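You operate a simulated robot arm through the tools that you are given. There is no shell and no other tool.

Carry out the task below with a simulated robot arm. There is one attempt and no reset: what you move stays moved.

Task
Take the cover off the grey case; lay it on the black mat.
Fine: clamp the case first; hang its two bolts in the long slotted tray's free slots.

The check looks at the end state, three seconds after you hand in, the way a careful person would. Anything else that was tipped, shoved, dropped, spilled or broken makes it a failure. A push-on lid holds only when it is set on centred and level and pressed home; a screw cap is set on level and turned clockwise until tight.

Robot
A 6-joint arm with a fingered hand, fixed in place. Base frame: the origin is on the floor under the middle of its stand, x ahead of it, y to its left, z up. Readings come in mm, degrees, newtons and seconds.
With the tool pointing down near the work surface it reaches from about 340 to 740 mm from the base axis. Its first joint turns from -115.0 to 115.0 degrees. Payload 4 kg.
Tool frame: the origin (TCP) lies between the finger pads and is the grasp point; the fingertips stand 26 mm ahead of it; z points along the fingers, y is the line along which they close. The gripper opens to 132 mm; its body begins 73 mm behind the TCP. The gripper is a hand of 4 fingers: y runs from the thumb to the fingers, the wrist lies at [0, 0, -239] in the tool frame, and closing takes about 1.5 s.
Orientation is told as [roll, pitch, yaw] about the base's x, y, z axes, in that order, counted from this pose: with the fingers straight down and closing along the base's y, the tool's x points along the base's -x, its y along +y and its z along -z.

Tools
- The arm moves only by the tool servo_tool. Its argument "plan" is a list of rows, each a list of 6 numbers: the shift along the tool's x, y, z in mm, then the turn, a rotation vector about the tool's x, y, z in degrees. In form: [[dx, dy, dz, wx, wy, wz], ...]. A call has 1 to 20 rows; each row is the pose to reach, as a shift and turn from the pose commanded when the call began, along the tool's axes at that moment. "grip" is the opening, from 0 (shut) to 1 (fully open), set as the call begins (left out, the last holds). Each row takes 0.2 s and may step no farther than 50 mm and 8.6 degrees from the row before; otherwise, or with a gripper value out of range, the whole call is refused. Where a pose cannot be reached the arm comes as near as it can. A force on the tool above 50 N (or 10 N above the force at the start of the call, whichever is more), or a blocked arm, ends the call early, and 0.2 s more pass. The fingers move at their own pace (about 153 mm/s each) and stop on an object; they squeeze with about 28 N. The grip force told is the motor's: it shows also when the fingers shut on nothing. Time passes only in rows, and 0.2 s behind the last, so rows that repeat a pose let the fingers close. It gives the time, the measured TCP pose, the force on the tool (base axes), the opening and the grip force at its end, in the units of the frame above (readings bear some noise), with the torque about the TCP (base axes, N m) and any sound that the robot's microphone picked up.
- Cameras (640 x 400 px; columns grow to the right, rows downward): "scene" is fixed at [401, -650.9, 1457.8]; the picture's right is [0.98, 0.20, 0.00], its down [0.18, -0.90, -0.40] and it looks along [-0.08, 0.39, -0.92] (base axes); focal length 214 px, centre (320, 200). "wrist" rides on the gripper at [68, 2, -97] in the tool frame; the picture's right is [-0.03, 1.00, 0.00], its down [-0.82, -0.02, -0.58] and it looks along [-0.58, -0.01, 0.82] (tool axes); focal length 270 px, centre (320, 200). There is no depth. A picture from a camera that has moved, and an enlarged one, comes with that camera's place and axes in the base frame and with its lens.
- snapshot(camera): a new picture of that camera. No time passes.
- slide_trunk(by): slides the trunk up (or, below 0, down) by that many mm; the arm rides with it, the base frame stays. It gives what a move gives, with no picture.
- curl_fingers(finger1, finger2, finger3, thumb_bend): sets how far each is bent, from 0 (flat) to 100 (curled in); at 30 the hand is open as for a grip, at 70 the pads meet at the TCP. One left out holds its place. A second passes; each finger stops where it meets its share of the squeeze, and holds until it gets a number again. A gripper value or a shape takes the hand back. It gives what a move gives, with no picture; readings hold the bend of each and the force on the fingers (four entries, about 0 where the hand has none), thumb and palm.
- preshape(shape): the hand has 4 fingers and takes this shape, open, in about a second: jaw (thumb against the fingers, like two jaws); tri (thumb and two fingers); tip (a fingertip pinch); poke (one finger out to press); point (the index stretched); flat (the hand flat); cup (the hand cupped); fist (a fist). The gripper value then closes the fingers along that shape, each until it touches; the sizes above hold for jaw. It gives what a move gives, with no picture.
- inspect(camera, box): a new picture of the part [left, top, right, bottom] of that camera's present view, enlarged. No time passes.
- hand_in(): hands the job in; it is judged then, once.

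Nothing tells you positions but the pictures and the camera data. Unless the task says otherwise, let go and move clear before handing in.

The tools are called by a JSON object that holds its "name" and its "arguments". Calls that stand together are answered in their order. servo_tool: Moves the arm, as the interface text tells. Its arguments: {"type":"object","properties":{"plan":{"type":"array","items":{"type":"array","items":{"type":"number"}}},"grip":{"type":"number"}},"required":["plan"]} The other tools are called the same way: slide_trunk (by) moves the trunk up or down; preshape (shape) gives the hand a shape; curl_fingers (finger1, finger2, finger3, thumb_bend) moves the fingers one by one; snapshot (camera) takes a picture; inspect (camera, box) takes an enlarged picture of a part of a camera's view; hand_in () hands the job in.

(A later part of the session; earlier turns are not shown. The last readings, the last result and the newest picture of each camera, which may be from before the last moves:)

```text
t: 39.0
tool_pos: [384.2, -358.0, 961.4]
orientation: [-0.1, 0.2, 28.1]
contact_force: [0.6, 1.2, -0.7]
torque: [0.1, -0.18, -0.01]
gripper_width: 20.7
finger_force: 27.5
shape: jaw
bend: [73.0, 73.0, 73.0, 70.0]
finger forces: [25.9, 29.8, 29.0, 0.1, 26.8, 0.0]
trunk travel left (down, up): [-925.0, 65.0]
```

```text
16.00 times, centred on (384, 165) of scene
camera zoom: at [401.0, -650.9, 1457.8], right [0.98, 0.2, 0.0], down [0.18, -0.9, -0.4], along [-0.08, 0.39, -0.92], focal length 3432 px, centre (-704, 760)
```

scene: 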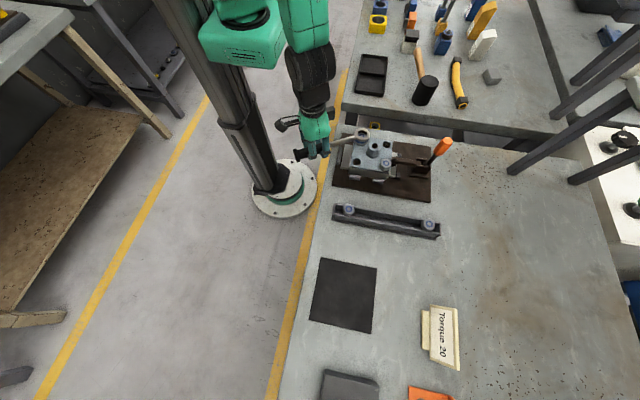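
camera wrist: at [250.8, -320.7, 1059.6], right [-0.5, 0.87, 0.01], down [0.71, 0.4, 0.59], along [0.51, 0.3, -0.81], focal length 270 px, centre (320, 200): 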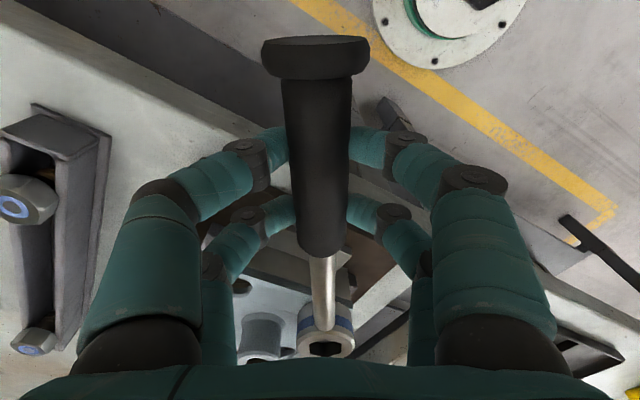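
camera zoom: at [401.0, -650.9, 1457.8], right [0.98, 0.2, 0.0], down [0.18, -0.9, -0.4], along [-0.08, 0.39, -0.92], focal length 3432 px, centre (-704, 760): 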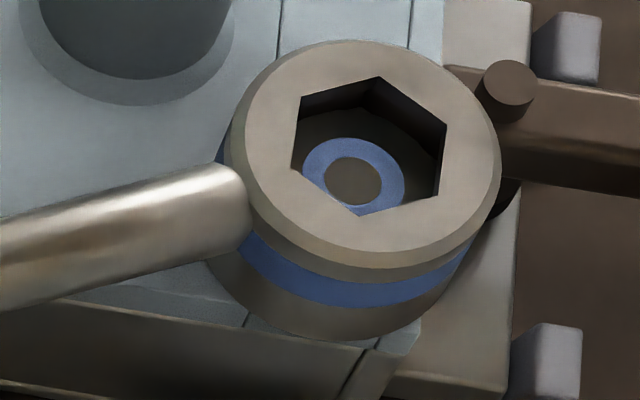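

Forces are back to zero. I'll look at bolt A clearly now to judge how its head sits after the first turn.

{"name": "inspect", "arguments": {"camera": "scene", "box": [352, 130, 372, 144]}}

{"name": "snapshot", "arguments": {"camera": "scene"}}

```text
16.00 times, centred on (362, 137) of scene
camera zoom: at [401.0, -650.9, 1457.8], right [0.98, 0.2, 0.0], down [0.18, -0.9, -0.4], along [-0.08, 0.39, -0.92], focal length 3432 px, centre (-352, 1208)
```

zoom: 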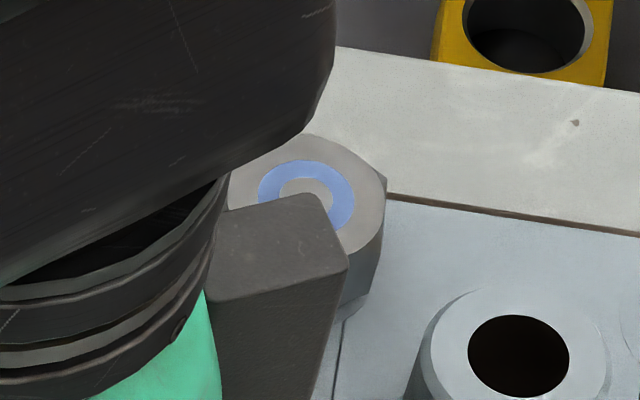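

```text
taken
```

scene: 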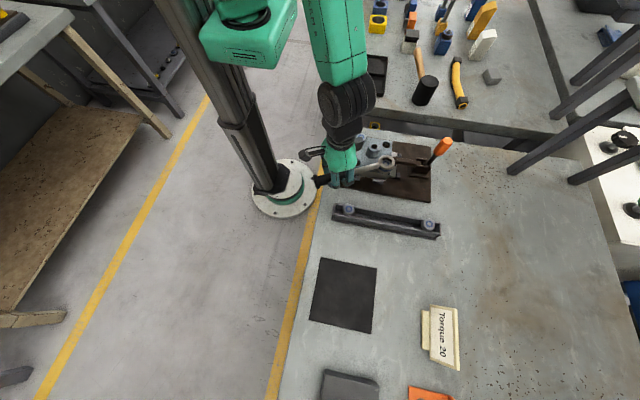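

{"name": "servo_tool", "arguments": {"plan": [[0, 0, -10, 0, 0, 0], [0, 0, -20, 0, 0, 0], [0, 0, -45, 0, 0, 0], [0, 0, -80, 0, 0, 0]]}}

{"name": "inspect", "arguments": {"camera": "scene", "box": [374, 155, 398, 175]}}

{"name": "inspect", "arguments": {"camera": "wrist", "box": [240, 230, 400, 350]}}

```text
t: 40.0
tool_pos: [383.2, -357.6, 1041.0]
orientation: [-0.1, 0.2, 28.3]
contact_force: [0.6, 0.5, -2.6]
torque: [-0.08, 0.08, -0.05]
gripper_width: 20.5
finger_force: 27.5
shape: jaw
bend: [73.0, 73.0, 73.0, 70.0]
finger forces: [26.3, 27.8, 27.1, 0.0, 27.3, 0.0]
trunk travel left (down, up): [-925.0, 65.0]
```

```text
16.00 times, centred on (386, 165) of scene
camera zoom: at [401.0, -650.9, 1457.8], right [0.98, 0.2, 0.0], down [0.18, -0.9, -0.4], along [-0.08, 0.39, -0.92], focal length 3432 px, centre (-736, 760)
```

zoom: 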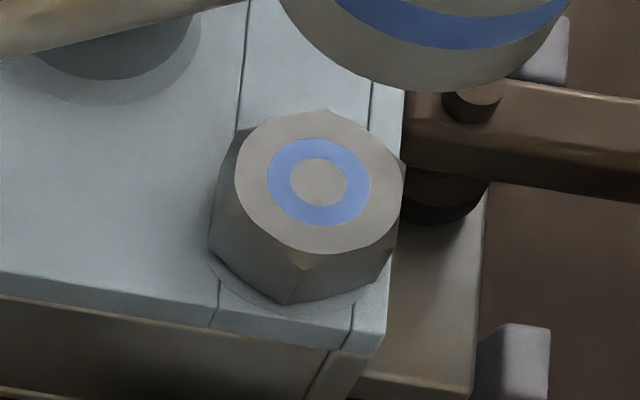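

```text
3.33 times, centred on (320, 290) of wrist
camera zoom: at [322.2, -388.7, 1138.5], right [-0.45, 0.89, 0.0], down [0.73, 0.37, 0.57], along [0.51, 0.26, -0.82], focal length 901 px, centre (320, -100)
```

zoom: 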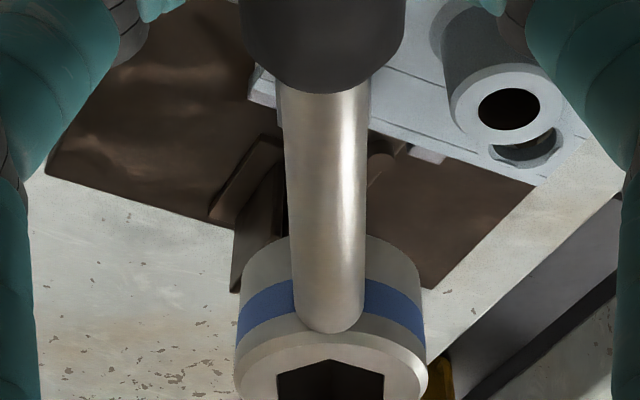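

Bolt B doesn't look as though it turned much. I'll go back to the earlier viewing pose to measure both heads the same way as before.

{"name": "servo_tool", "arguments": {"plan": [[7.6, 35.1, 0.7, 0, 0, 7.1], [15.3, 70.3, 1.5, 0, 0, 14.3], [22.9, 105.4, 2.2, 0, 0, 21.4], [30.6, 140.6, 3, 0, 0, 28.6]]}}

{"name": "inspect", "arguments": {"camera": "wrist", "box": [335, 230, 385, 275]}}

{"name": "inspect", "arguments": {"camera": "wrist", "box": [265, 280, 315, 320]}}

{"name": "inspect", "arguments": {"camera": "scene", "box": [340, 115, 404, 175]}}

```text
t: 41.0
tool_pos: [291.2, -248.8, 1038.6]
orientation: [-0.3, 0.1, -0.5]
contact_force: [0.0, -0.2, -2.0]
torque: [-0.01, 0.08, -0.01]
gripper_width: 20.6
finger_force: 27.8
shape: jaw
bend: [73.0, 73.0, 73.0, 70.0]
finger forces: [26.5, 27.8, 27.0, 0.1, 27.2, 0.1]
trunk travel left (down, up): [-925.0, 65.0]
```

```text
8.89 times, centred on (360, 252) of wrist
camera zoom: at [223.5, -247.2, 1136.4], right [0.03, 1.0, 0.0], down [0.82, -0.03, 0.58], along [0.57, -0.02, -0.82], focal length 2402 px, centre (-36, -267)
```

zoom: 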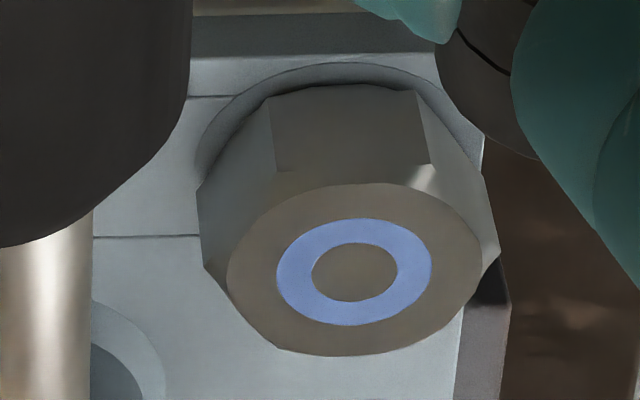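

```text
10.00 times, centred on (290, 300) of wrist
camera zoom: at [223.5, -247.2, 1136.4], right [0.03, 1.0, 0.0], down [0.82, -0.03, 0.58], along [0.57, -0.02, -0.82], focal length 2703 px, centre (620, -800)
```

zoom: 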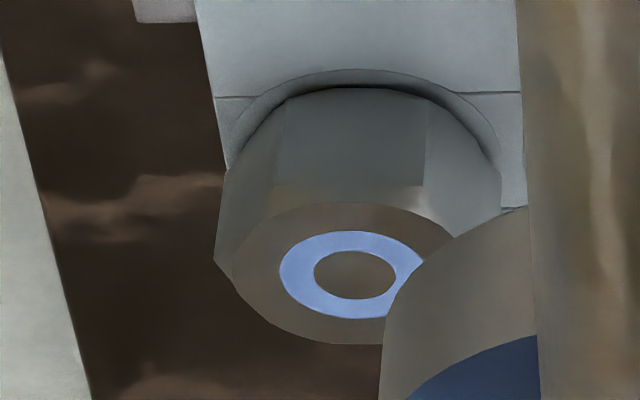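

```text
6.67 times, centred on (372, 145) of scene
camera zoom: at [401.0, -650.9, 1457.8], right [0.98, 0.2, 0.0], down [0.18, -0.9, -0.4], along [-0.08, 0.39, -0.92], focal length 1430 px, centre (-27, 567)
```

zoom: 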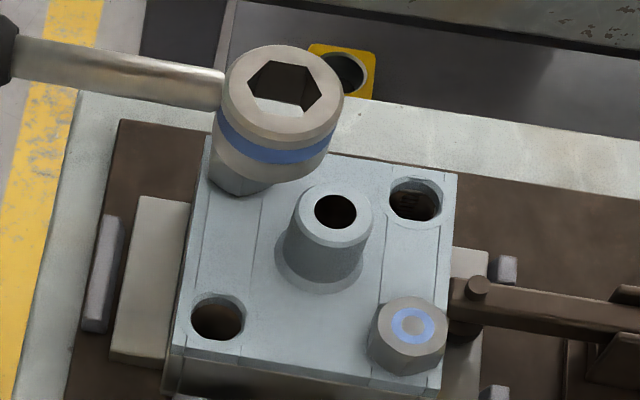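

Both bolts turn with the wrench in either direction and with little torque (A about 10°, B about 2°), so they aren't really tight. I'll return the wrench to where it lay and unscrew the bolts with the fingers.

{"name": "servo_tool", "arguments": {"plan": [[-20, -28, 0, -0.3, 0, 0], [-48, -65, 0, -0.3, 0, 0], [-75, -101, 0, -0.3, 0, 0], [-102, -137, 0, -0.3, 0, 0], [-129, -173, 0, -0.3, 0, 0], [-156, -209, 5, -0.3, 0, 0], [-183, -245, 10, -0.3, 0, 0], [-209.5, -281.2, 18, -0.3, 0, 0], [-209.5, -281.2, 60, -0.3, 0, 0], [-209.5, -281.2, 95, -0.3, 0, 0]]}}

{"name": "snapshot", "arguments": {"camera": "scene"}}

```text
t: 43.2
tool_pos: [498.0, -531.4, 941.2]
orientation: [0.1, 0.2, -0.3]
contact_force: [0.3, 0.2, -2.7]
torque: [0.01, 0.1, 0.02]
gripper_width: 20.4
finger_force: 27.8
shape: jaw
bend: [73.0, 73.0, 73.0, 70.0]
finger forces: [25.8, 26.4, 26.1, 0.0, 26.1, 0.0]
trunk travel left (down, up): [-925.0, 65.0]
```

```text
taken
```

scene: 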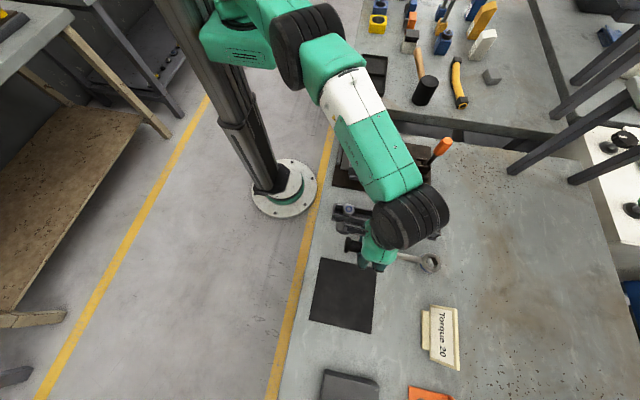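

{"name": "servo_tool", "arguments": {"plan": [[-1.5, 1.5, 12, 0, -0.2, 0], [-1.5, 1.5, 22, 0, -0.2, 0], [-1.5, 1.5, 28, 0, -0.2, 0], [-1.5, 1.5, 32, 0, -0.2, 0]]}}

```text
t: 44.2
tool_pos: [498.6, -530.2, 911.1]
orientation: [0.2, 0.0, -0.5]
contact_force: [0.5, -0.6, -3.8]
torque: [-0.01, 0.06, 0.02]
gripper_width: 20.7
finger_force: 27.6
shape: jaw
bend: [73.0, 73.0, 73.0, 70.0]
finger forces: [25.8, 26.2, 26.1, 0.1, 26.0, 0.0]
trunk travel left (down, up): [-925.0, 65.0]
```

{"name": "servo_tool", "arguments": {"plan": [[0, 0, 1, 0.2, 0, 0], [0, 0, 2, 0.2, 0, 0], [0, 0, 3, 0.2, 0, 0]]}}

```text
t: 45.0
tool_pos: [498.4, -530.1, 907.5]
orientation: [-0.1, 0.0, -0.4]
contact_force: [0.7, -0.4, -2.0]
torque: [-0.04, -0.02, 0.02]
gripper_width: 20.2
finger_force: 27.8
shape: jaw
bend: [73.0, 73.0, 73.0, 70.0]
finger forces: [25.5, 26.6, 26.1, 0.0, 25.8, 0.1]
trunk travel left (down, up): [-925.0, 65.0]
```

The wrench is touching the table. I'll open partway, because the tray is close by, and then rise.

{"name": "servo_tool", "arguments": {"plan": [[0, 0, 0.5, 0, 0, 0], [0, 0, 0.5, 0, 0, 0], [0, 0, 0.5, 0, 0, 0], [0, 0, 0, 0, 0, 0], [0, 0, -25, 0, 0, 0], [0, 0, -60, 0, 0, 0], [0, 0, -100, 0, 0, 0], [0, 0, -140, 0, 0, 0]], "grip": 0.45}}

{"name": "snapshot", "arguments": {"camera": "wrist"}}

```text
t: 46.8
tool_pos: [499.2, -528.7, 1048.1]
orientation: [-0.2, 0.1, -0.3]
contact_force: [-0.3, 0.0, 0.0]
torque: [0.01, 0.0, 0.01]
gripper_width: 58.9
finger_force: 0.0
shape: jaw
bend: [73.0, 73.0, 73.0, 70.0]
finger forces: [0.1, 0.0, 0.0, 0.0, 0.0, 0.0]
trunk travel left (down, up): [-925.0, 65.0]
```

```text
taken
camera wrist: at [431.6, -527.6, 1145.6], right [0.03, 1.0, 0.0], down [0.82, -0.03, 0.58], along [0.58, -0.02, -0.82], focal length 270 px, centre (320, 200)
```

wrist: 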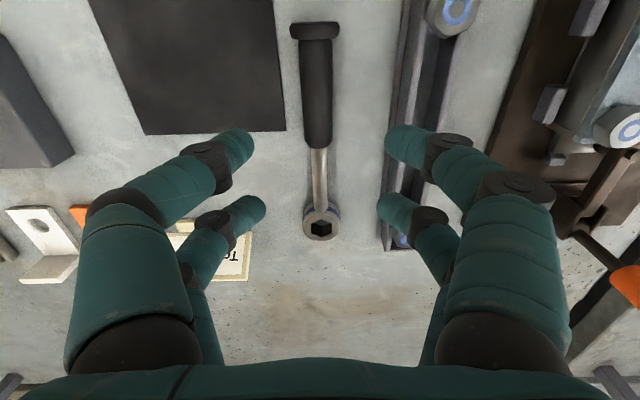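

The wrench is back in place. Now I'll try the fingertip-pinch hand shape in clear air to see how it would grip a bolt head.

{"name": "preshape", "arguments": {"shape": "tip"}}

{"name": "snapshot", "arguments": {"camera": "wrist"}}

{"name": "preshape", "arguments": {"shape": "tri"}}

{"name": "snapshot", "arguments": {"camera": "wrist"}}

```text
t: 47.7
tool_pos: [501.5, -530.1, 1047.4]
orientation: [-0.1, 0.0, -0.4]
contact_force: [0.3, 0.1, 0.3]
torque: [-0.03, -0.01, -0.01]
gripper_width: 131.9
finger_force: 0.1
shape: tip
bend: [30.0, 30.0, 30.0, 30.0]
finger forces: [0.0, 0.0, 0.0, 0.0, 0.0, 0.0]
trunk travel left (down, up): [-925.0, 65.0]
```

```text
taken
camera wrist: at [431.7, -528.0, 1144.8], right [0.03, 1.0, 0.0], down [0.82, -0.03, 0.58], along [0.58, -0.02, -0.82], focal length 270 px, centre (320, 200)
```

wrist: 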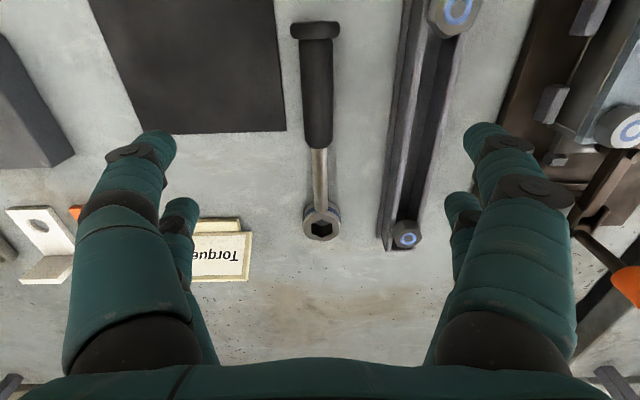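

```text
t: 48.6
tool_pos: [499.7, -528.8, 1048.2]
orientation: [-0.1, -0.1, -0.4]
contact_force: [0.6, 1.0, -0.5]
torque: [0.02, -0.02, 0.02]
gripper_width: 131.8
finger_force: 0.1
shape: tri
bend: [30.0, 30.0, 30.0, 30.0]
finger forces: [0.0, 0.1, 0.1, 0.0, 0.0, 0.1]
trunk travel left (down, up): [-925.0, 65.0]
```

```text
taken
camera wrist: at [431.7, -528.0, 1144.9], right [0.03, 1.0, 0.0], down [0.82, -0.03, 0.58], along [0.58, -0.02, -0.82], focal length 270 px, centre (320, 200)
```

wrist: 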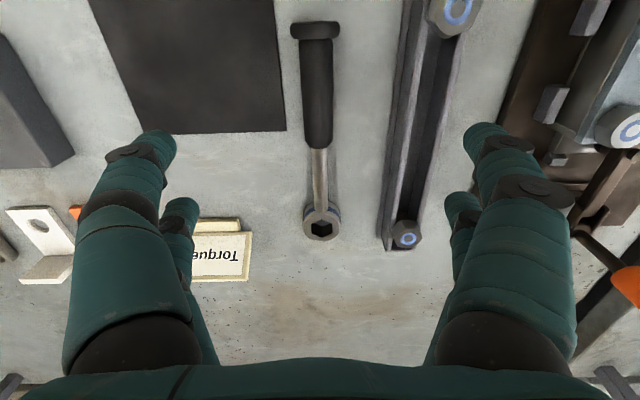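

{"name": "servo_tool", "arguments": {"plan": [[0, 0, -10, 0, 0, 0], [0, 0, -20, 0, 0, 0], [0, 0, -20, 0, 0, 0], [0, 0, -20, 0, 0, 0], [0, 0, -20, 0, 0, 0]], "grip": 0.2}}

{"name": "snapshot", "arguments": {"camera": "wrist"}}

{"name": "preshape", "arguments": {"shape": "tip"}}

{"name": "servo_tool", "arguments": {"plan": [[0, 0, 0, 0, 0, 0], [0, 0, 0, 0, 0, 0], [0, 0, 0, 0, 0, 0], [0, 0, 0, 0, 0, 0], [0, 0, 0, 0, 0, 0]], "grip": 0.2}}

{"name": "snapshot", "arguments": {"camera": "wrist"}}

```text
t: 49.8
tool_pos: [501.1, -528.9, 1066.6]
orientation: [-0.1, 0.0, -0.4]
contact_force: [-0.5, 0.8, -0.3]
torque: [-0.02, -0.01, 0.0]
gripper_width: 26.7
finger_force: 0.1
shape: tri
bend: [73.0, 73.0, 73.0, 70.0]
finger forces: [0.1, 0.0, 0.1, 0.0, 0.1, 0.0]
trunk travel left (down, up): [-925.0, 65.0]
```

```text
taken
camera wrist: at [431.2, -527.5, 1164.8], right [0.03, 1.0, 0.0], down [0.82, -0.03, 0.58], along [0.58, -0.02, -0.82], focal length 270 px, centre (320, 200)
```

wrist: 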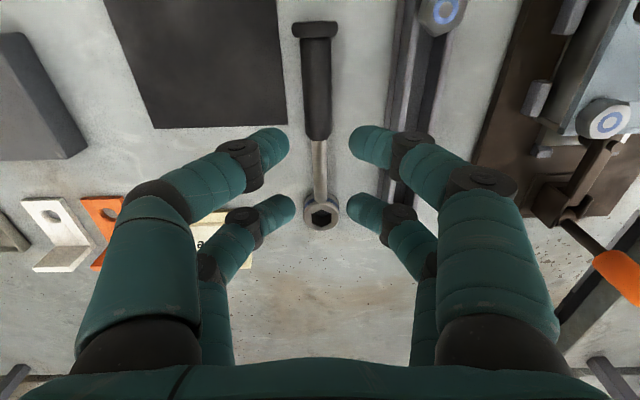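

```text
t: 50.7
tool_pos: [499.3, -528.4, 1067.3]
orientation: [0.0, 0.0, -0.4]
contact_force: [-0.1, -0.4, -0.1]
torque: [0.01, 0.0, -0.01]
gripper_width: 132.0
finger_force: 0.0
shape: tip
bend: [30.0, 30.0, 30.0, 30.0]
finger forces: [0.0, 0.1, 0.2, 0.0, 0.1, 0.1]
trunk travel left (down, up): [-925.0, 65.0]
```

```text
t: 51.9
tool_pos: [499.6, -527.9, 1067.6]
orientation: [-0.1, 0.0, -0.3]
contact_force: [0.6, -0.1, -0.2]
torque: [-0.03, -0.03, -0.02]
gripper_width: 26.8
finger_force: 0.1
shape: tip
bend: [73.0, 73.0, 73.0, 70.0]
finger forces: [0.1, 0.0, 0.0, 0.1, 0.1, 0.0]
trunk travel left (down, up): [-925.0, 65.0]
```

```text
taken
camera wrist: at [431.2, -527.5, 1164.8], right [0.03, 1.0, 0.0], down [0.82, -0.03, 0.58], along [0.58, -0.02, -0.82], focal length 270 px, centre (320, 200)
```

wrist: 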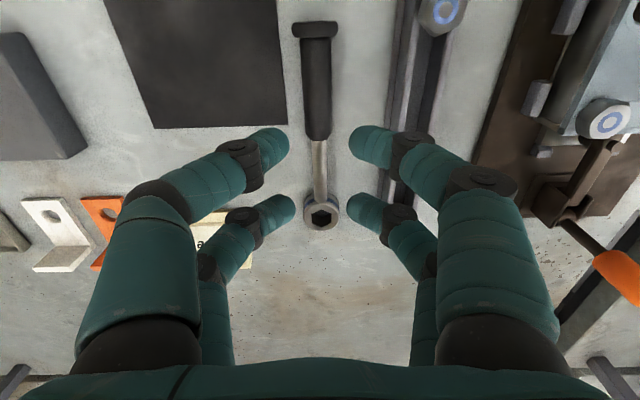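

The hand has two finger pairs about 35 mm apart, so a hex corner should nest between them like a spanner. I'll move above bolt A and check how far the wrist can yaw the other way.

{"name": "servo_tool", "arguments": {"plan": [[6, 35, -5, 0, 0, 6.5], [13, 70, -10, 0, 0, 13], [20, 105, -15, 0, 0, 20], [27, 140, -22, 0, 0, 26.5], [34, 175, -22, 0, 0, 33], [41, 210, -22, 0, 0, 40], [48, 245, -22, 0, 0, 46.5], [55, 282, -22, 0, 0, 53], [63.6, 318, -22, 0, 0, 60]], "grip": 0.5}}

{"name": "servo_tool", "arguments": {"plan": [[0, 0, 0, 0, 0, 8], [0, 0, 0, 0, 0, 16], [0, 0, 0, 0, 0, 24], [0, 0, 0, 0, 0, 32], [0, 0, 0, 0, 0, 40], [0, 0, 0, 0, 0, 48], [0, 0, 0, 0, 0, 56], [0, 0, 0, 0, 0, 64]]}}

```text
t: 53.9
tool_pos: [437.0, -212.4, 1091.8]
orientation: [0.0, -0.2, -60.6]
contact_force: [0.3, 0.4, -0.6]
torque: [-0.01, 0.0, 0.02]
gripper_width: 65.4
finger_force: 0.0
shape: tip
bend: [73.0, 73.0, 73.0, 70.0]
finger forces: [0.0, 0.0, 0.0, 0.1, 0.0, 0.0]
trunk travel left (down, up): [-925.0, 65.0]
```

```text
t: 55.7
tool_pos: [437.8, -211.3, 1090.6]
orientation: [0.1, -0.1, -124.6]
contact_force: [-0.3, 0.0, -0.5]
torque: [0.02, -0.02, 0.0]
gripper_width: 65.4
finger_force: 0.0
shape: tip
bend: [73.0, 73.0, 73.0, 70.0]
finger forces: [0.1, 0.1, 0.0, 0.0, 0.0, 0.2]
trunk travel left (down, up): [-925.0, 65.0]
```

{"name": "servo_tool", "arguments": {"plan": [[0, 0, 0, 0, 0, 8], [0, 0, 0, 0, 0, 16], [0, 0, 0, 0, 0, 24], [0, 0, 0, 0, 0, 32], [0, 0, 0, 0, 0, 40], [0, 0, 0, 0, 0, 48], [0, 0, 0, 0, 0, 56], [0, 0, 0, 0, 0, 64], [0, 0, 0, 0, 0, 72], [0, 0, 0, 0, 0, 80]]}}

{"name": "snapshot", "arguments": {"camera": "scene"}}

{"name": "snapshot", "arguments": {"camera": "wrist"}}

```text
t: 57.9
tool_pos: [438.1, -211.2, 1090.6]
orientation: [0.1, 0.1, 155.5]
contact_force: [0.0, -0.4, 0.1]
torque: [0.01, 0.01, -0.02]
gripper_width: 65.6
finger_force: 0.1
shape: tip
bend: [73.0, 73.0, 73.0, 70.0]
finger forces: [0.1, 0.0, 0.0, 0.0, 0.0, 0.0]
trunk travel left (down, up): [-925.0, 65.0]
```

```text
taken
```

scene: 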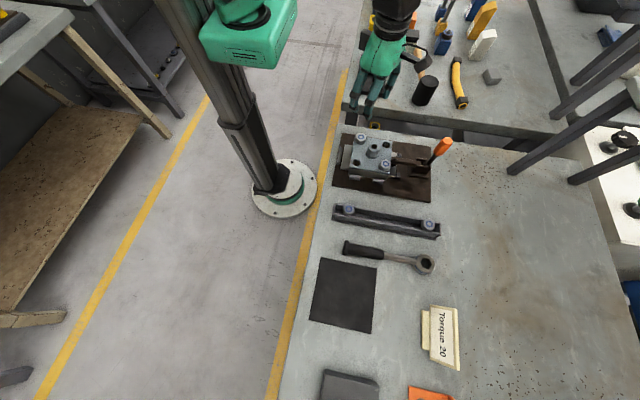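

```text
taken
camera wrist: at [498.7, -242.4, 1188.0], right [-0.44, -0.9, 0.0], down [-0.73, 0.36, 0.58], along [-0.52, 0.25, -0.82], focal length 270 px, centre (320, 200)
```

wrist: 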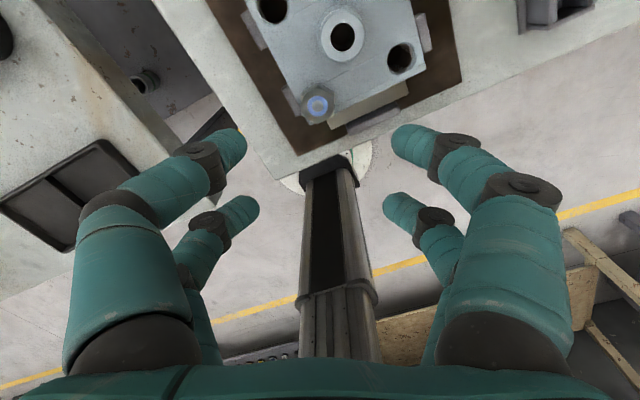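

The wrist turns freely the other way (past −200°), so the only yaw limit is on the positive side. I'll come back to −54°, where the boss stays clear of the fingers and a hex corner nests between the pairs, then check alignment over bolt A.

{"name": "servo_tool", "arguments": {"plan": [[0, 0, 0, 0, 0, -8], [0, 0, 0, 0, 0, -16], [0, 0, 0, 0, 0, -24], [0, 0, 0, 0, 0, -32], [0, 0, 0, 0, 0, -40], [0, 0, 0, 0, 0, -48], [0, 0, 0, 0, 0, -56], [0, 0, 0, 0, 0, -64], [0, 0, 0, 0, 0, -72], [0, 0, 0, 0, 0, -80], [0, 0, 0, 0, 0, -88], [0, 0, 0, 0, 0, -96], [0, 0, 0, 0, 0, -104], [0, 0, 0, 0, 0, -112], [0, 0, 0, 0, 0, -120], [0, 0, 0, 0, 0, -128], [0, 0, 0, 0, 0, -136], [0, 0, 0, 0, 0, -143], [0, 0, 0, 0, 0, -150.5]], "grip": 0.5}}

{"name": "snapshot", "arguments": {"camera": "wrist"}}

```text
t: 61.9
tool_pos: [438.3, -211.0, 1090.2]
orientation: [-0.1, -0.2, -53.7]
contact_force: [-0.1, -0.1, -0.9]
torque: [0.05, -0.02, -0.03]
gripper_width: 65.6
finger_force: 0.0
shape: tip
bend: [73.0, 73.0, 73.0, 70.0]
finger forces: [0.0, 0.1, 0.0, 0.0, 0.0, 0.0]
trunk travel left (down, up): [-925.0, 65.0]
```

```text
taken
camera wrist: at [398.2, -156.0, 1187.7], right [0.82, 0.57, 0.0], down [0.47, -0.67, 0.58], along [0.33, -0.48, -0.82], focal length 270 px, centre (320, 200)
```

wrist: 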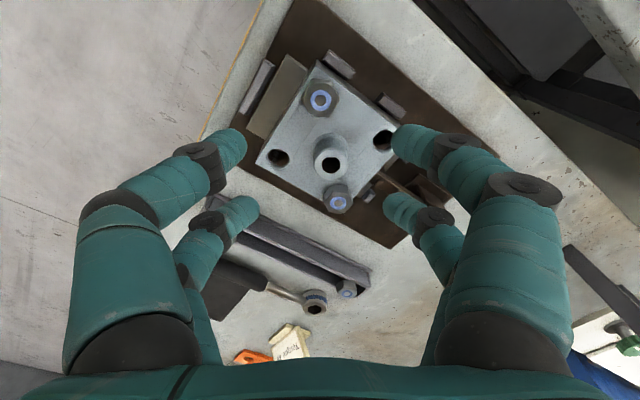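

{"name": "servo_tool", "arguments": {"plan": [[1.5, -0.7, 30, 0, 0, 0], [3, -1.5, 65, 0, 0, 0], [3, -1.5, 95, 0, 0, 0], [3, -1.5, 115, 0, 0, 0]]}}

{"name": "snapshot", "arguments": {"camera": "wrist"}}

{"name": "inspect", "arguments": {"camera": "scene", "box": [340, 115, 404, 175]}}

```text
t: 62.9
tool_pos: [435.1, -211.3, 975.4]
orientation: [0.0, -0.1, -53.9]
contact_force: [0.0, 0.0, 0.7]
torque: [0.0, 0.0, 0.01]
gripper_width: 65.2
finger_force: 0.1
shape: tip
bend: [73.0, 73.0, 73.0, 70.0]
finger forces: [0.0, 0.0, 0.0, 0.0, 0.0, 0.0]
trunk travel left (down, up): [-925.0, 65.0]
```

```text
taken
camera wrist: at [395.6, -155.3, 1072.5], right [0.82, 0.57, 0.0], down [0.46, -0.67, 0.58], along [0.33, -0.48, -0.82], focal length 270 px, centre (320, 200)
```

wrist: 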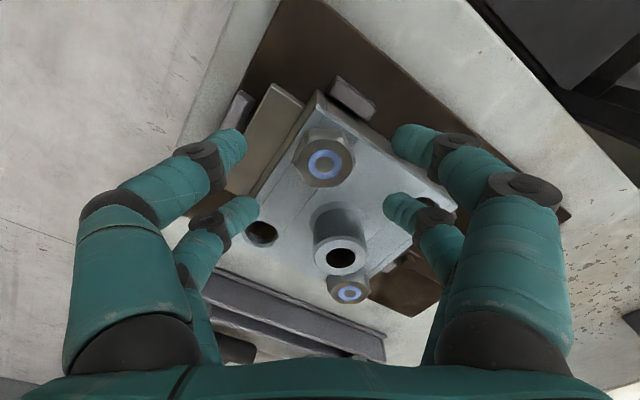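

```text
6.67 times, centred on (372, 145) of scene
camera zoom: at [401.0, -650.9, 1457.8], right [0.98, 0.2, 0.0], down [0.18, -0.9, -0.4], along [-0.08, 0.39, -0.92], focal length 1430 px, centre (-27, 567)
```

zoom: 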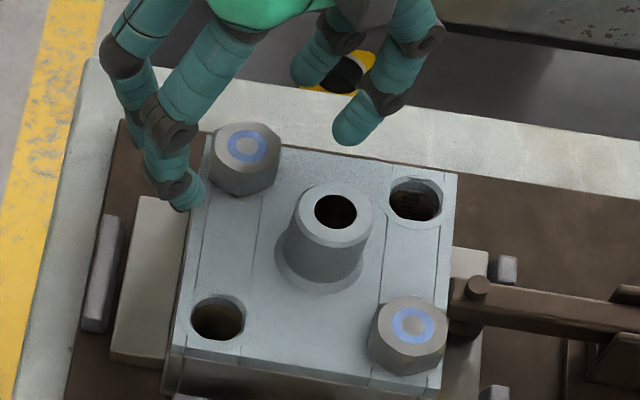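

Bolt A is centred under the hand (435.7,-210.9). I'll lower to grip height and close on the head.

{"name": "servo_tool", "arguments": {"plan": [[0, 0, 8, 0, 0, 0], [0, 0, 15, 0, 0, 0], [0, 0, 20, 0, 0, 0], [0, 0, 20, 0, 0, 0]]}}

{"name": "servo_tool", "arguments": {"plan": [[0, 0, 0, 0, 0, 0], [0, 0, 0, 0, 0, 0], [0, 0, 0, 0, 0, 0], [0, 0, 0, 0, 0, 0], [0, 0, 0, 0, 0, 0], [0, 0, 0, 0, 0, 0]], "grip": 0}}

{"name": "snapshot", "arguments": {"camera": "wrist"}}

{"name": "inspect", "arguments": {"camera": "scene", "box": [340, 115, 404, 175]}}

```text
t: 63.9
tool_pos: [434.2, -209.8, 954.3]
orientation: [0.0, -0.1, -53.9]
contact_force: [-0.5, 0.4, -0.1]
torque: [0.03, 0.02, -0.01]
gripper_width: 65.4
finger_force: 0.1
shape: tip
bend: [73.0, 73.0, 73.0, 70.0]
finger forces: [0.0, 0.0, 0.0, 0.0, 0.0, 0.0]
trunk travel left (down, up): [-925.0, 65.0]
```

```text
t: 65.3
tool_pos: [433.5, -211.6, 953.7]
orientation: [0.0, -0.1, -53.9]
contact_force: [2.8, -1.9, -4.2]
torque: [0.03, 0.05, 0.09]
gripper_width: 0.6
finger_force: 28.3
shape: tip
bend: [73.0, 72.0, 71.0, 72.0]
finger forces: [0.0, 25.0, 31.9, 0.1, 0.0, 0.0]
trunk travel left (down, up): [-925.0, 65.0]
```

```text
taken
camera wrist: at [395.1, -155.0, 1051.6], right [0.82, 0.57, 0.0], down [0.46, -0.67, 0.58], along [0.33, -0.48, -0.82], focal length 270 px, centre (320, 200)
```

wrist: 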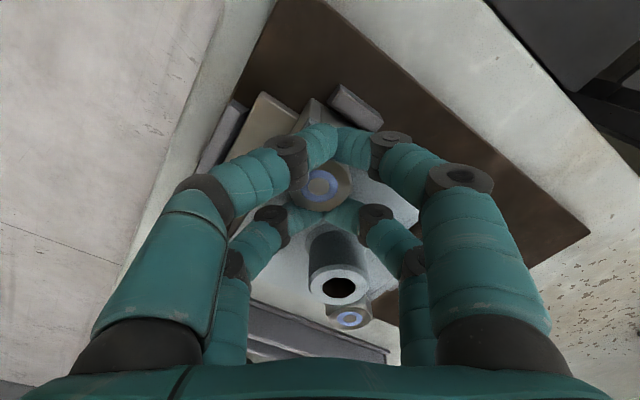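

```text
6.67 times, centred on (372, 145) of scene
camera zoom: at [401.0, -650.9, 1457.8], right [0.98, 0.2, 0.0], down [0.18, -0.9, -0.4], along [-0.08, 0.39, -0.92], focal length 1430 px, centre (-27, 567)
```

zoom: 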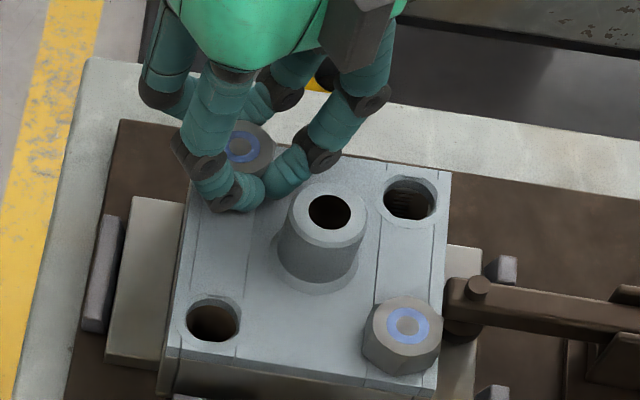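

The two finger pairs have closed on either side of the head, gripping its flats like an open-end spanner. I'll turn counter-clockwise to −12° and see how it responds.

{"name": "servo_tool", "arguments": {"plan": [[0, 0, 0, 0, 0, -7], [0, 0, 0, 0, 0, -14], [0, 0, 0, 0, 0, -21], [0, 0, 0, 0, 0, -28], [0, 0, 0, 0, 0, -35], [0, 0, 0, 0, 0, -42]]}}

{"name": "snapshot", "arguments": {"camera": "wrist"}}

{"name": "inspect", "arguments": {"camera": "scene", "box": [340, 115, 404, 175]}}

```text
t: 66.7
tool_pos: [434.2, -209.7, 953.7]
orientation: [-0.1, 0.0, -11.8]
contact_force: [3.7, 4.2, 0.2]
torque: [0.09, -0.1, -0.02]
gripper_width: 0.0
finger_force: 28.0
shape: tip
bend: [73.0, 72.0, 71.0, 72.0]
finger forces: [0.1, 27.0, 33.0, 0.0, 0.0, 0.1]
trunk travel left (down, up): [-925.0, 65.0]
```

```text
taken
camera wrist: at [368.0, -195.3, 1052.0], right [0.23, 0.97, 0.0], down [0.79, -0.19, 0.58], along [0.56, -0.13, -0.82], focal length 270 px, centre (320, 200)
```

wrist: 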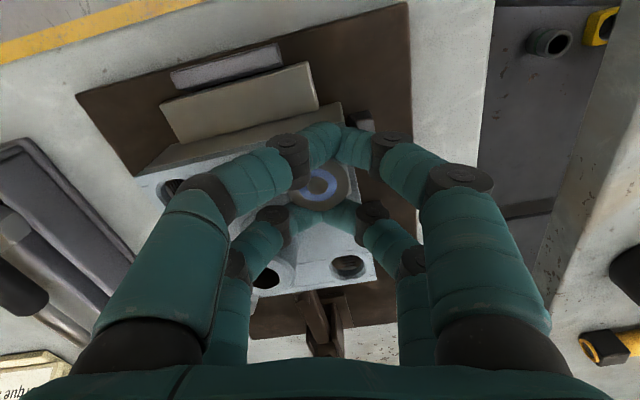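

```text
6.67 times, centred on (372, 145) of scene
camera zoom: at [401.0, -650.9, 1457.8], right [0.98, 0.2, 0.0], down [0.18, -0.9, -0.4], along [-0.08, 0.39, -0.92], focal length 1430 px, centre (-27, 567)
```

zoom: 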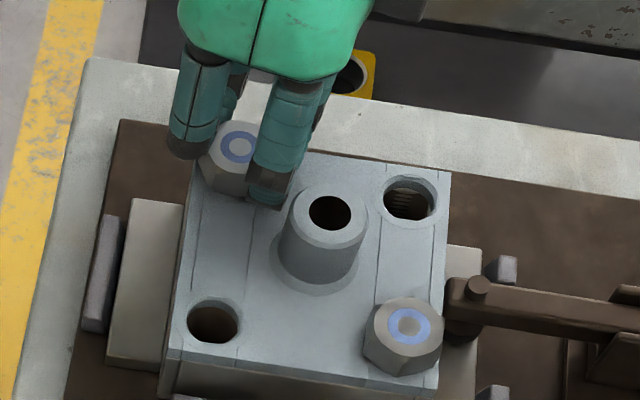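

{"name": "inspect", "arguments": {"camera": "scene", "box": [354, 130, 378, 148]}}

{"name": "inspect", "arguments": {"camera": "wrist", "box": [280, 160, 360, 220]}}

```text
16.00 times, centred on (366, 139) of scene
camera zoom: at [401.0, -650.9, 1457.8], right [0.98, 0.2, 0.0], down [0.18, -0.9, -0.4], along [-0.08, 0.39, -0.92], focal length 3432 px, centre (-416, 1176)
```

zoom: 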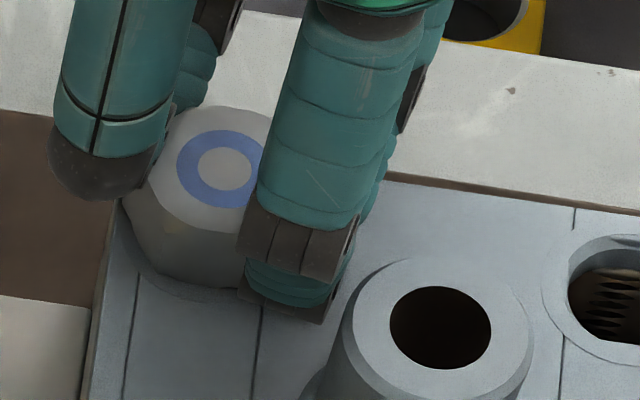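

```text
6.67 times, centred on (320, 190) of wrist
camera zoom: at [368.0, -195.3, 1052.0], right [0.23, 0.97, 0.0], down [0.79, -0.19, 0.58], along [0.56, -0.13, -0.82], focal length 1802 px, centre (320, 267)
```

zoom: 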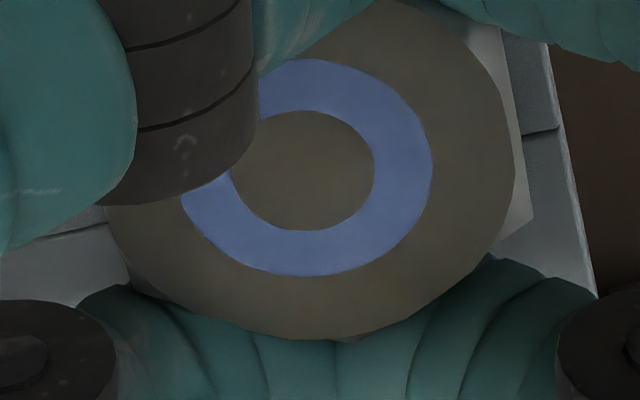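

The bolt follows with some play (it turned roughly 24° of the 42°). I can keep the fingers shut: lift off the head, swing back, lower over the flats and turn again. I'll try one such cycle.

{"name": "servo_tool", "arguments": {"plan": [[0, 0, -12, 0, 0, 0], [0, 0, -25, 0, 0, 0], [0, 0, -25, 0, 0, 8.5], [0, 0, -25, 0, 0, 17], [0, 0, -25, 0, 0, 25.5], [0, 0, -25, 0, 0, 34], [0, 0, -25, 0, 0, 42.5], [0, 0, -25, 0, 0, 51], [0, 0, -25, 0, 0, 59.5], [0, 0, -25, 0, 0, 68], [0, 0, -25, 0, 0, 68]]}}

{"name": "snapshot", "arguments": {"camera": "wrist"}}

{"name": "inspect", "arguments": {"camera": "scene", "box": [340, 115, 404, 175]}}

```text
t: 69.1
tool_pos: [433.6, -209.0, 979.1]
orientation: [0.0, -0.2, -80.0]
contact_force: [0.4, 0.2, -0.6]
torque: [0.0, 0.01, 0.04]
gripper_width: 0.0
finger_force: 27.7
shape: tip
bend: [72.0, 72.0, 69.0, 72.0]
finger forces: [0.0, 0.0, 0.1, 0.1, 0.0, 0.1]
trunk travel left (down, up): [-925.0, 65.0]
```

```text
taken
camera wrist: at [424.0, -143.1, 1077.2], right [0.99, 0.15, 0.0], down [0.12, -0.81, 0.58], along [0.09, -0.57, -0.82], focal length 270 px, centre (320, 200)
```

wrist: 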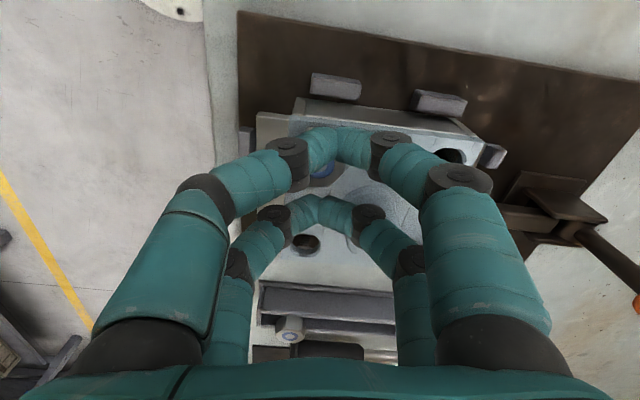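

```text
6.67 times, centred on (372, 145) of scene
camera zoom: at [401.0, -650.9, 1457.8], right [0.98, 0.2, 0.0], down [0.18, -0.9, -0.4], along [-0.08, 0.39, -0.92], focal length 1430 px, centre (-27, 567)
```

zoom: 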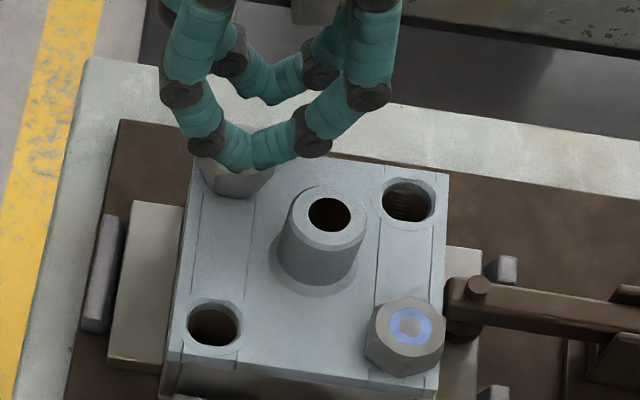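

{"name": "inspect", "arguments": {"camera": "scene", "box": [352, 134, 376, 152]}}

{"name": "inspect", "arguments": {"camera": "wrist", "box": [280, 130, 380, 230]}}

```text
16.00 times, centred on (364, 143) of scene
camera zoom: at [401.0, -650.9, 1457.8], right [0.98, 0.2, 0.0], down [0.18, -0.9, -0.4], along [-0.08, 0.39, -0.92], focal length 3432 px, centre (-384, 1112)
```

zoom: 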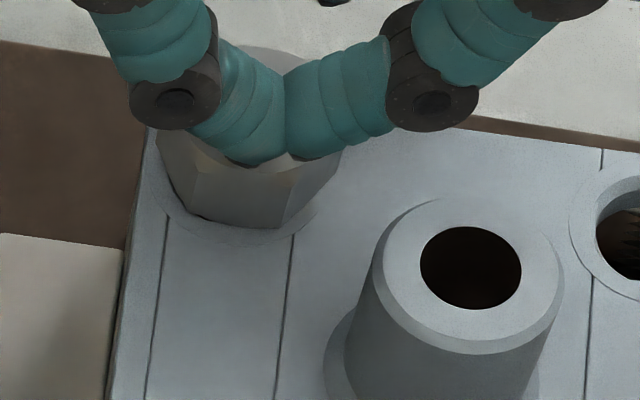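

```text
4.00 times, centred on (330, 180) of wrist
camera zoom: at [424.0, -143.1, 1077.2], right [0.99, 0.15, 0.0], down [0.12, -0.81, 0.58], along [0.09, -0.57, -0.82], focal length 1081 px, centre (280, 280)
```

zoom: 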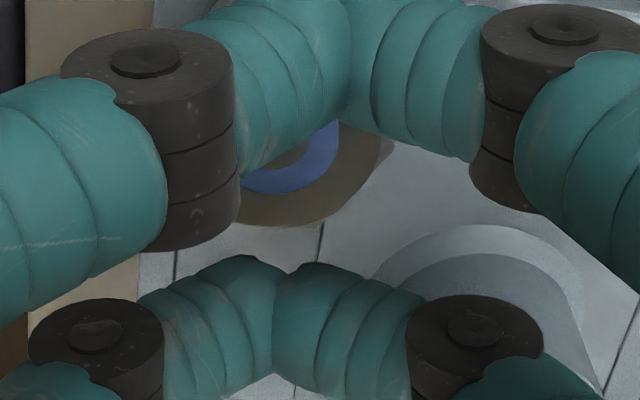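

Bolt A turned about 24° in that stroke. I'll lower the closed fingers back over the head at −80° for the next turn.

{"name": "servo_tool", "arguments": {"plan": [[-1.5, 0, 8, 0, 0, 0], [-1.5, 0, 14, 0, 0, 0], [-1.5, 0, 20, 0, 0, 0], [-1.5, 0, 25, 0, 0, 0]]}}

{"name": "snapshot", "arguments": {"camera": "wrist"}}

```text
t: 69.8
tool_pos: [433.6, -211.4, 969.0]
orientation: [0.5, -0.5, -79.9]
contact_force: [-8.0, 4.9, 32.6]
torque: [0.14, 0.12, -0.01]
gripper_width: 0.9
finger_force: 28.4
shape: tip
bend: [74.0, 73.0, 71.0, 72.0]
finger forces: [0.1, 0.1, 0.0, 0.0, 0.0, 0.0]
trunk travel left (down, up): [-925.0, 65.0]
stopped in row 3: the force on the tool passed its limit at 58 N (the readings are from after the stop); the commanded pose is now the measured one
```

```text
taken
camera wrist: at [424.0, -144.6, 1065.3], right [0.99, 0.15, 0.01], down [0.12, -0.8, 0.58], along [0.1, -0.58, -0.81], focal length 270 px, centre (320, 200)
```

wrist: 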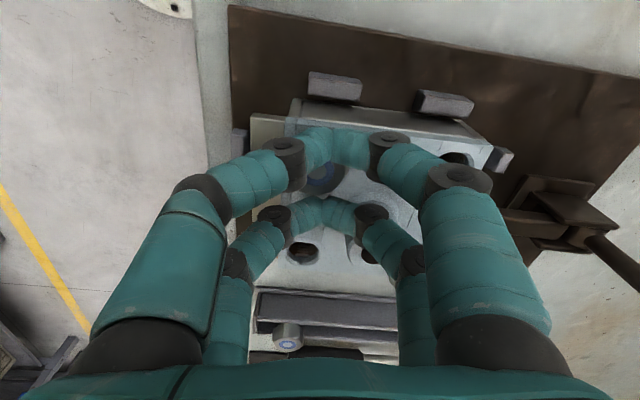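

The closed fingers landed on top of the head, so I need to open them before lowering. I'll do that and re-grip.

{"name": "servo_tool", "arguments": {"plan": [[0, 0, -10, -0.3, 0.5, 0], [0, 0, -10, -0.5, 0.5, 0], [0, 0, -10, -0.5, 0.5, 0], [0, 0, -10, -0.5, 0.5, 0], [0, 0, 0, -0.5, 0.5, 0], [0, 0, 8, -0.5, 0.5, 0], [0, 0, 15, -0.5, 0.5, 0]], "grip": 0.45}}

{"name": "servo_tool", "arguments": {"plan": [[0, 0, 0, 0, 0, 0], [0, 0, 0, 0, 0, 0], [0, 0, 0, 0, 0, 0], [0, 0, 0, 0, 0, 0], [0, 0, 0, 0, 0, 0]], "grip": 0}}

{"name": "snapshot", "arguments": {"camera": "wrist"}}

```text
t: 71.4
tool_pos: [437.5, -213.8, 953.1]
orientation: [1.1, 0.0, -79.9]
contact_force: [0.2, 1.1, 16.5]
torque: [0.16, -0.59, 0.09]
gripper_width: 59.0
finger_force: 0.0
shape: tip
bend: [74.0, 74.0, 73.0, 70.0]
finger forces: [7.9, 8.4, 0.0, 0.0, 0.0, 0.0]
trunk travel left (down, up): [-925.0, 65.0]
```

```text
t: 72.6
tool_pos: [430.9, -211.8, 950.7]
orientation: [0.7, 0.4, -79.9]
contact_force: [-29.7, 3.2, 14.1]
torque: [0.03, 1.64, -0.51]
gripper_width: 12.0
finger_force: 28.3
shape: tip
bend: [75.0, 75.0, 73.0, 70.0]
finger forces: [23.1, 33.0, 40.3, 0.0, 41.3, 0.0]
trunk travel left (down, up): [-925.0, 65.0]
```

```text
taken
camera wrist: at [420.0, -145.8, 1049.3], right [0.99, 0.15, 0.01], down [0.12, -0.81, 0.57], along [0.09, -0.56, -0.82], focal length 270 px, centre (320, 200)
```

wrist: 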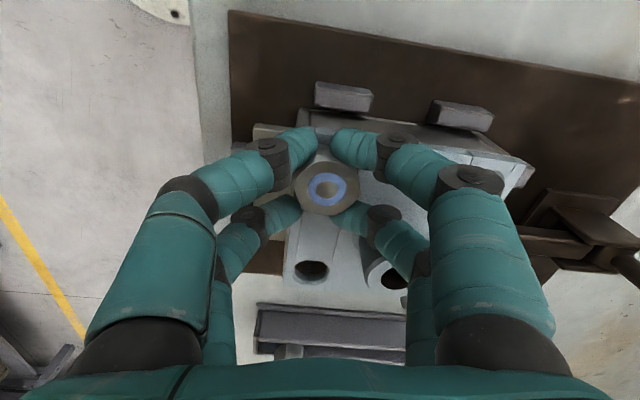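

The grip is now on the hex with all four fingers, but the hand is offset and pressing down. I'll relieve that before turning.

{"name": "servo_tool", "arguments": {"plan": [[0.5, -3, -1.5, 0, 0, 0], [1, -6, -3, 0, 0, 0]]}}

```text
t: 73.2
tool_pos: [429.7, -212.7, 951.3]
orientation: [0.7, 0.2, -79.9]
contact_force: [-13.7, 1.4, -7.6]
torque: [0.15, 1.02, -0.39]
gripper_width: 10.2
finger_force: 27.9
shape: tip
bend: [75.0, 75.0, 72.0, 70.0]
finger forces: [24.0, 36.0, 31.7, 0.1, 31.7, 0.0]
trunk travel left (down, up): [-925.0, 65.0]
```

{"name": "servo_tool", "arguments": {"plan": [[-0.2, -1, 0.8, 0, 0, -7.5], [-0.5, -1.3, 0.8, 0, 0, -15], [-1, -0.8, 0.8, 0, 0, -22.5], [-1.4, -0.3, 0.8, 0, 0, -30], [-1.7, 0.2, 0.8, 0, 0, -37.5], [-1.9, 0.8, 0.8, 0, 0, -45], [-2.1, 1.4, 0.8, 0, 0, -52.5], [-2.1, 2, 0.8, 0, 0, -60]]}}

{"name": "snapshot", "arguments": {"camera": "wrist"}}

{"name": "inspect", "arguments": {"camera": "scene", "box": [350, 126, 382, 150]}}

```text
t: 74.8
tool_pos: [418.9, -207.3, 953.2]
orientation: [0.6, 1.3, -30.8]
contact_force: [-27.1, 13.6, 28.2]
torque: [-0.58, 0.85, -1.48]
gripper_width: 12.8
finger_force: 28.3
shape: tip
bend: [76.0, 75.0, 68.0, 72.0]
finger forces: [0.0, 29.4, 58.5, 0.0, 0.1, 0.0]
trunk travel left (down, up): [-925.0, 65.0]
stopped in row 7: the force on the tool passed its limit at 54 N (the readings are from after the stop); the commanded pose is now the measured one
```

```text
taken
camera wrist: at [361.2, -173.5, 1052.5], right [0.53, 0.85, 0.01], down [0.7, -0.45, 0.56], along [0.48, -0.29, -0.83], focal length 270 px, centre (320, 200)
```

wrist: 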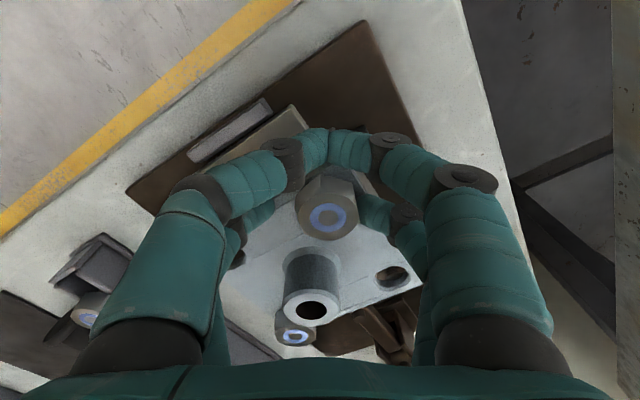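

```text
16.00 times, centred on (366, 138) of scene
camera zoom: at [401.0, -650.9, 1457.8], right [0.98, 0.2, 0.0], down [0.18, -0.9, -0.4], along [-0.08, 0.39, -0.92], focal length 3432 px, centre (-416, 1192)
```

zoom: 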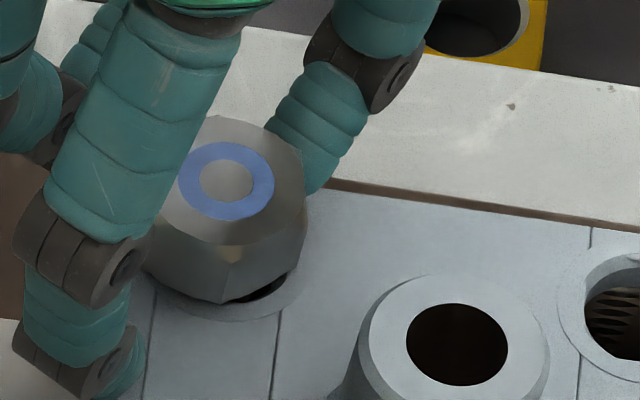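

The bolt head has lifted and tilted a little: it's loose in its hole. I'll open the hand, back off upward and look.

{"name": "servo_tool", "arguments": {"plan": [[0, 0, -1, 0, 0, 0], [0, 0, -2, 0, 0, 0], [0, 0, -2, 0, 0, 0], [0, 0, -12, -0.6, -1.3, 0], [0, 0, -30, -0.6, -1.3, 0], [0, 0, -50, -0.6, -1.3, 0]], "grip": 0.5}}

{"name": "snapshot", "arguments": {"camera": "wrist"}}

{"name": "inspect", "arguments": {"camera": "scene", "box": [350, 126, 382, 150]}}

{"name": "inspect", "arguments": {"camera": "scene", "box": [320, 110, 480, 210]}}

```text
t: 76.2
tool_pos: [426.7, -212.9, 1001.7]
orientation: [1.3, -0.6, -30.4]
contact_force: [-1.0, 0.5, 0.7]
torque: [-0.01, -0.06, -0.01]
gripper_width: 65.6
finger_force: 0.0
shape: tip
bend: [73.0, 73.0, 73.0, 70.0]
finger forces: [0.0, 0.0, 0.0, 0.1, 0.1, 0.0]
trunk travel left (down, up): [-925.0, 65.0]
```

```text
taken
camera wrist: at [365.7, -178.3, 1098.4], right [0.53, 0.85, 0.02], down [0.68, -0.44, 0.59], along [0.51, -0.29, -0.81], focal length 270 px, centre (320, 200)
```

wrist: 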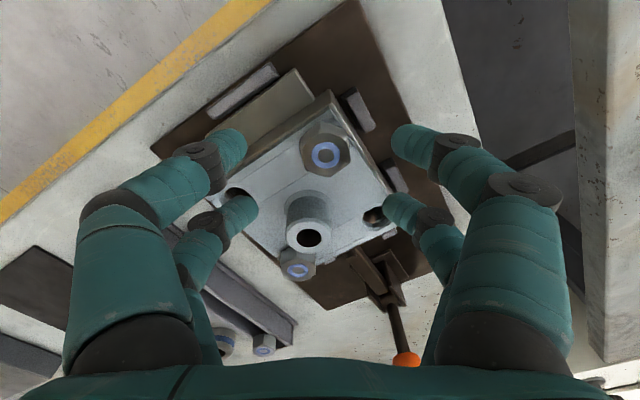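

```text
16.00 times, centred on (366, 138) of scene
camera zoom: at [401.0, -650.9, 1457.8], right [0.98, 0.2, 0.0], down [0.18, -0.9, -0.4], along [-0.08, 0.39, -0.92], focal length 3432 px, centre (-416, 1192)
```

zoom: 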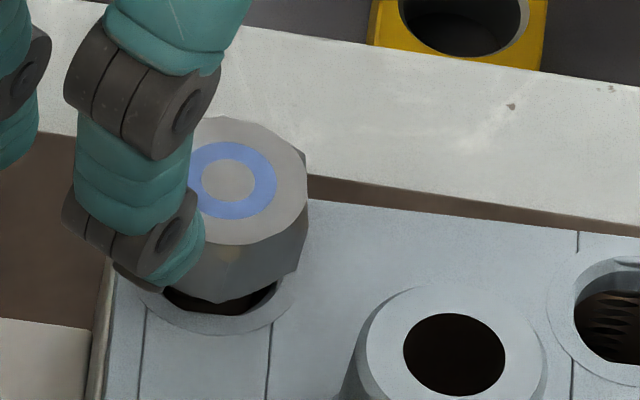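

```text
4.00 times, centred on (400, 160) of scene
camera zoom: at [401.0, -650.9, 1457.8], right [0.98, 0.2, 0.0], down [0.18, -0.9, -0.4], along [-0.08, 0.39, -0.92], focal length 858 px, centre (0, 360)
```

zoom: 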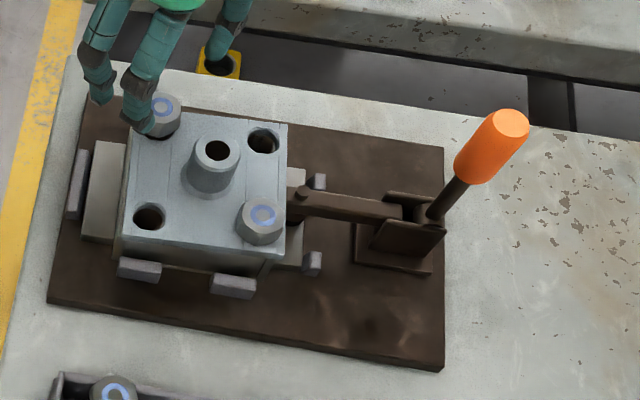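

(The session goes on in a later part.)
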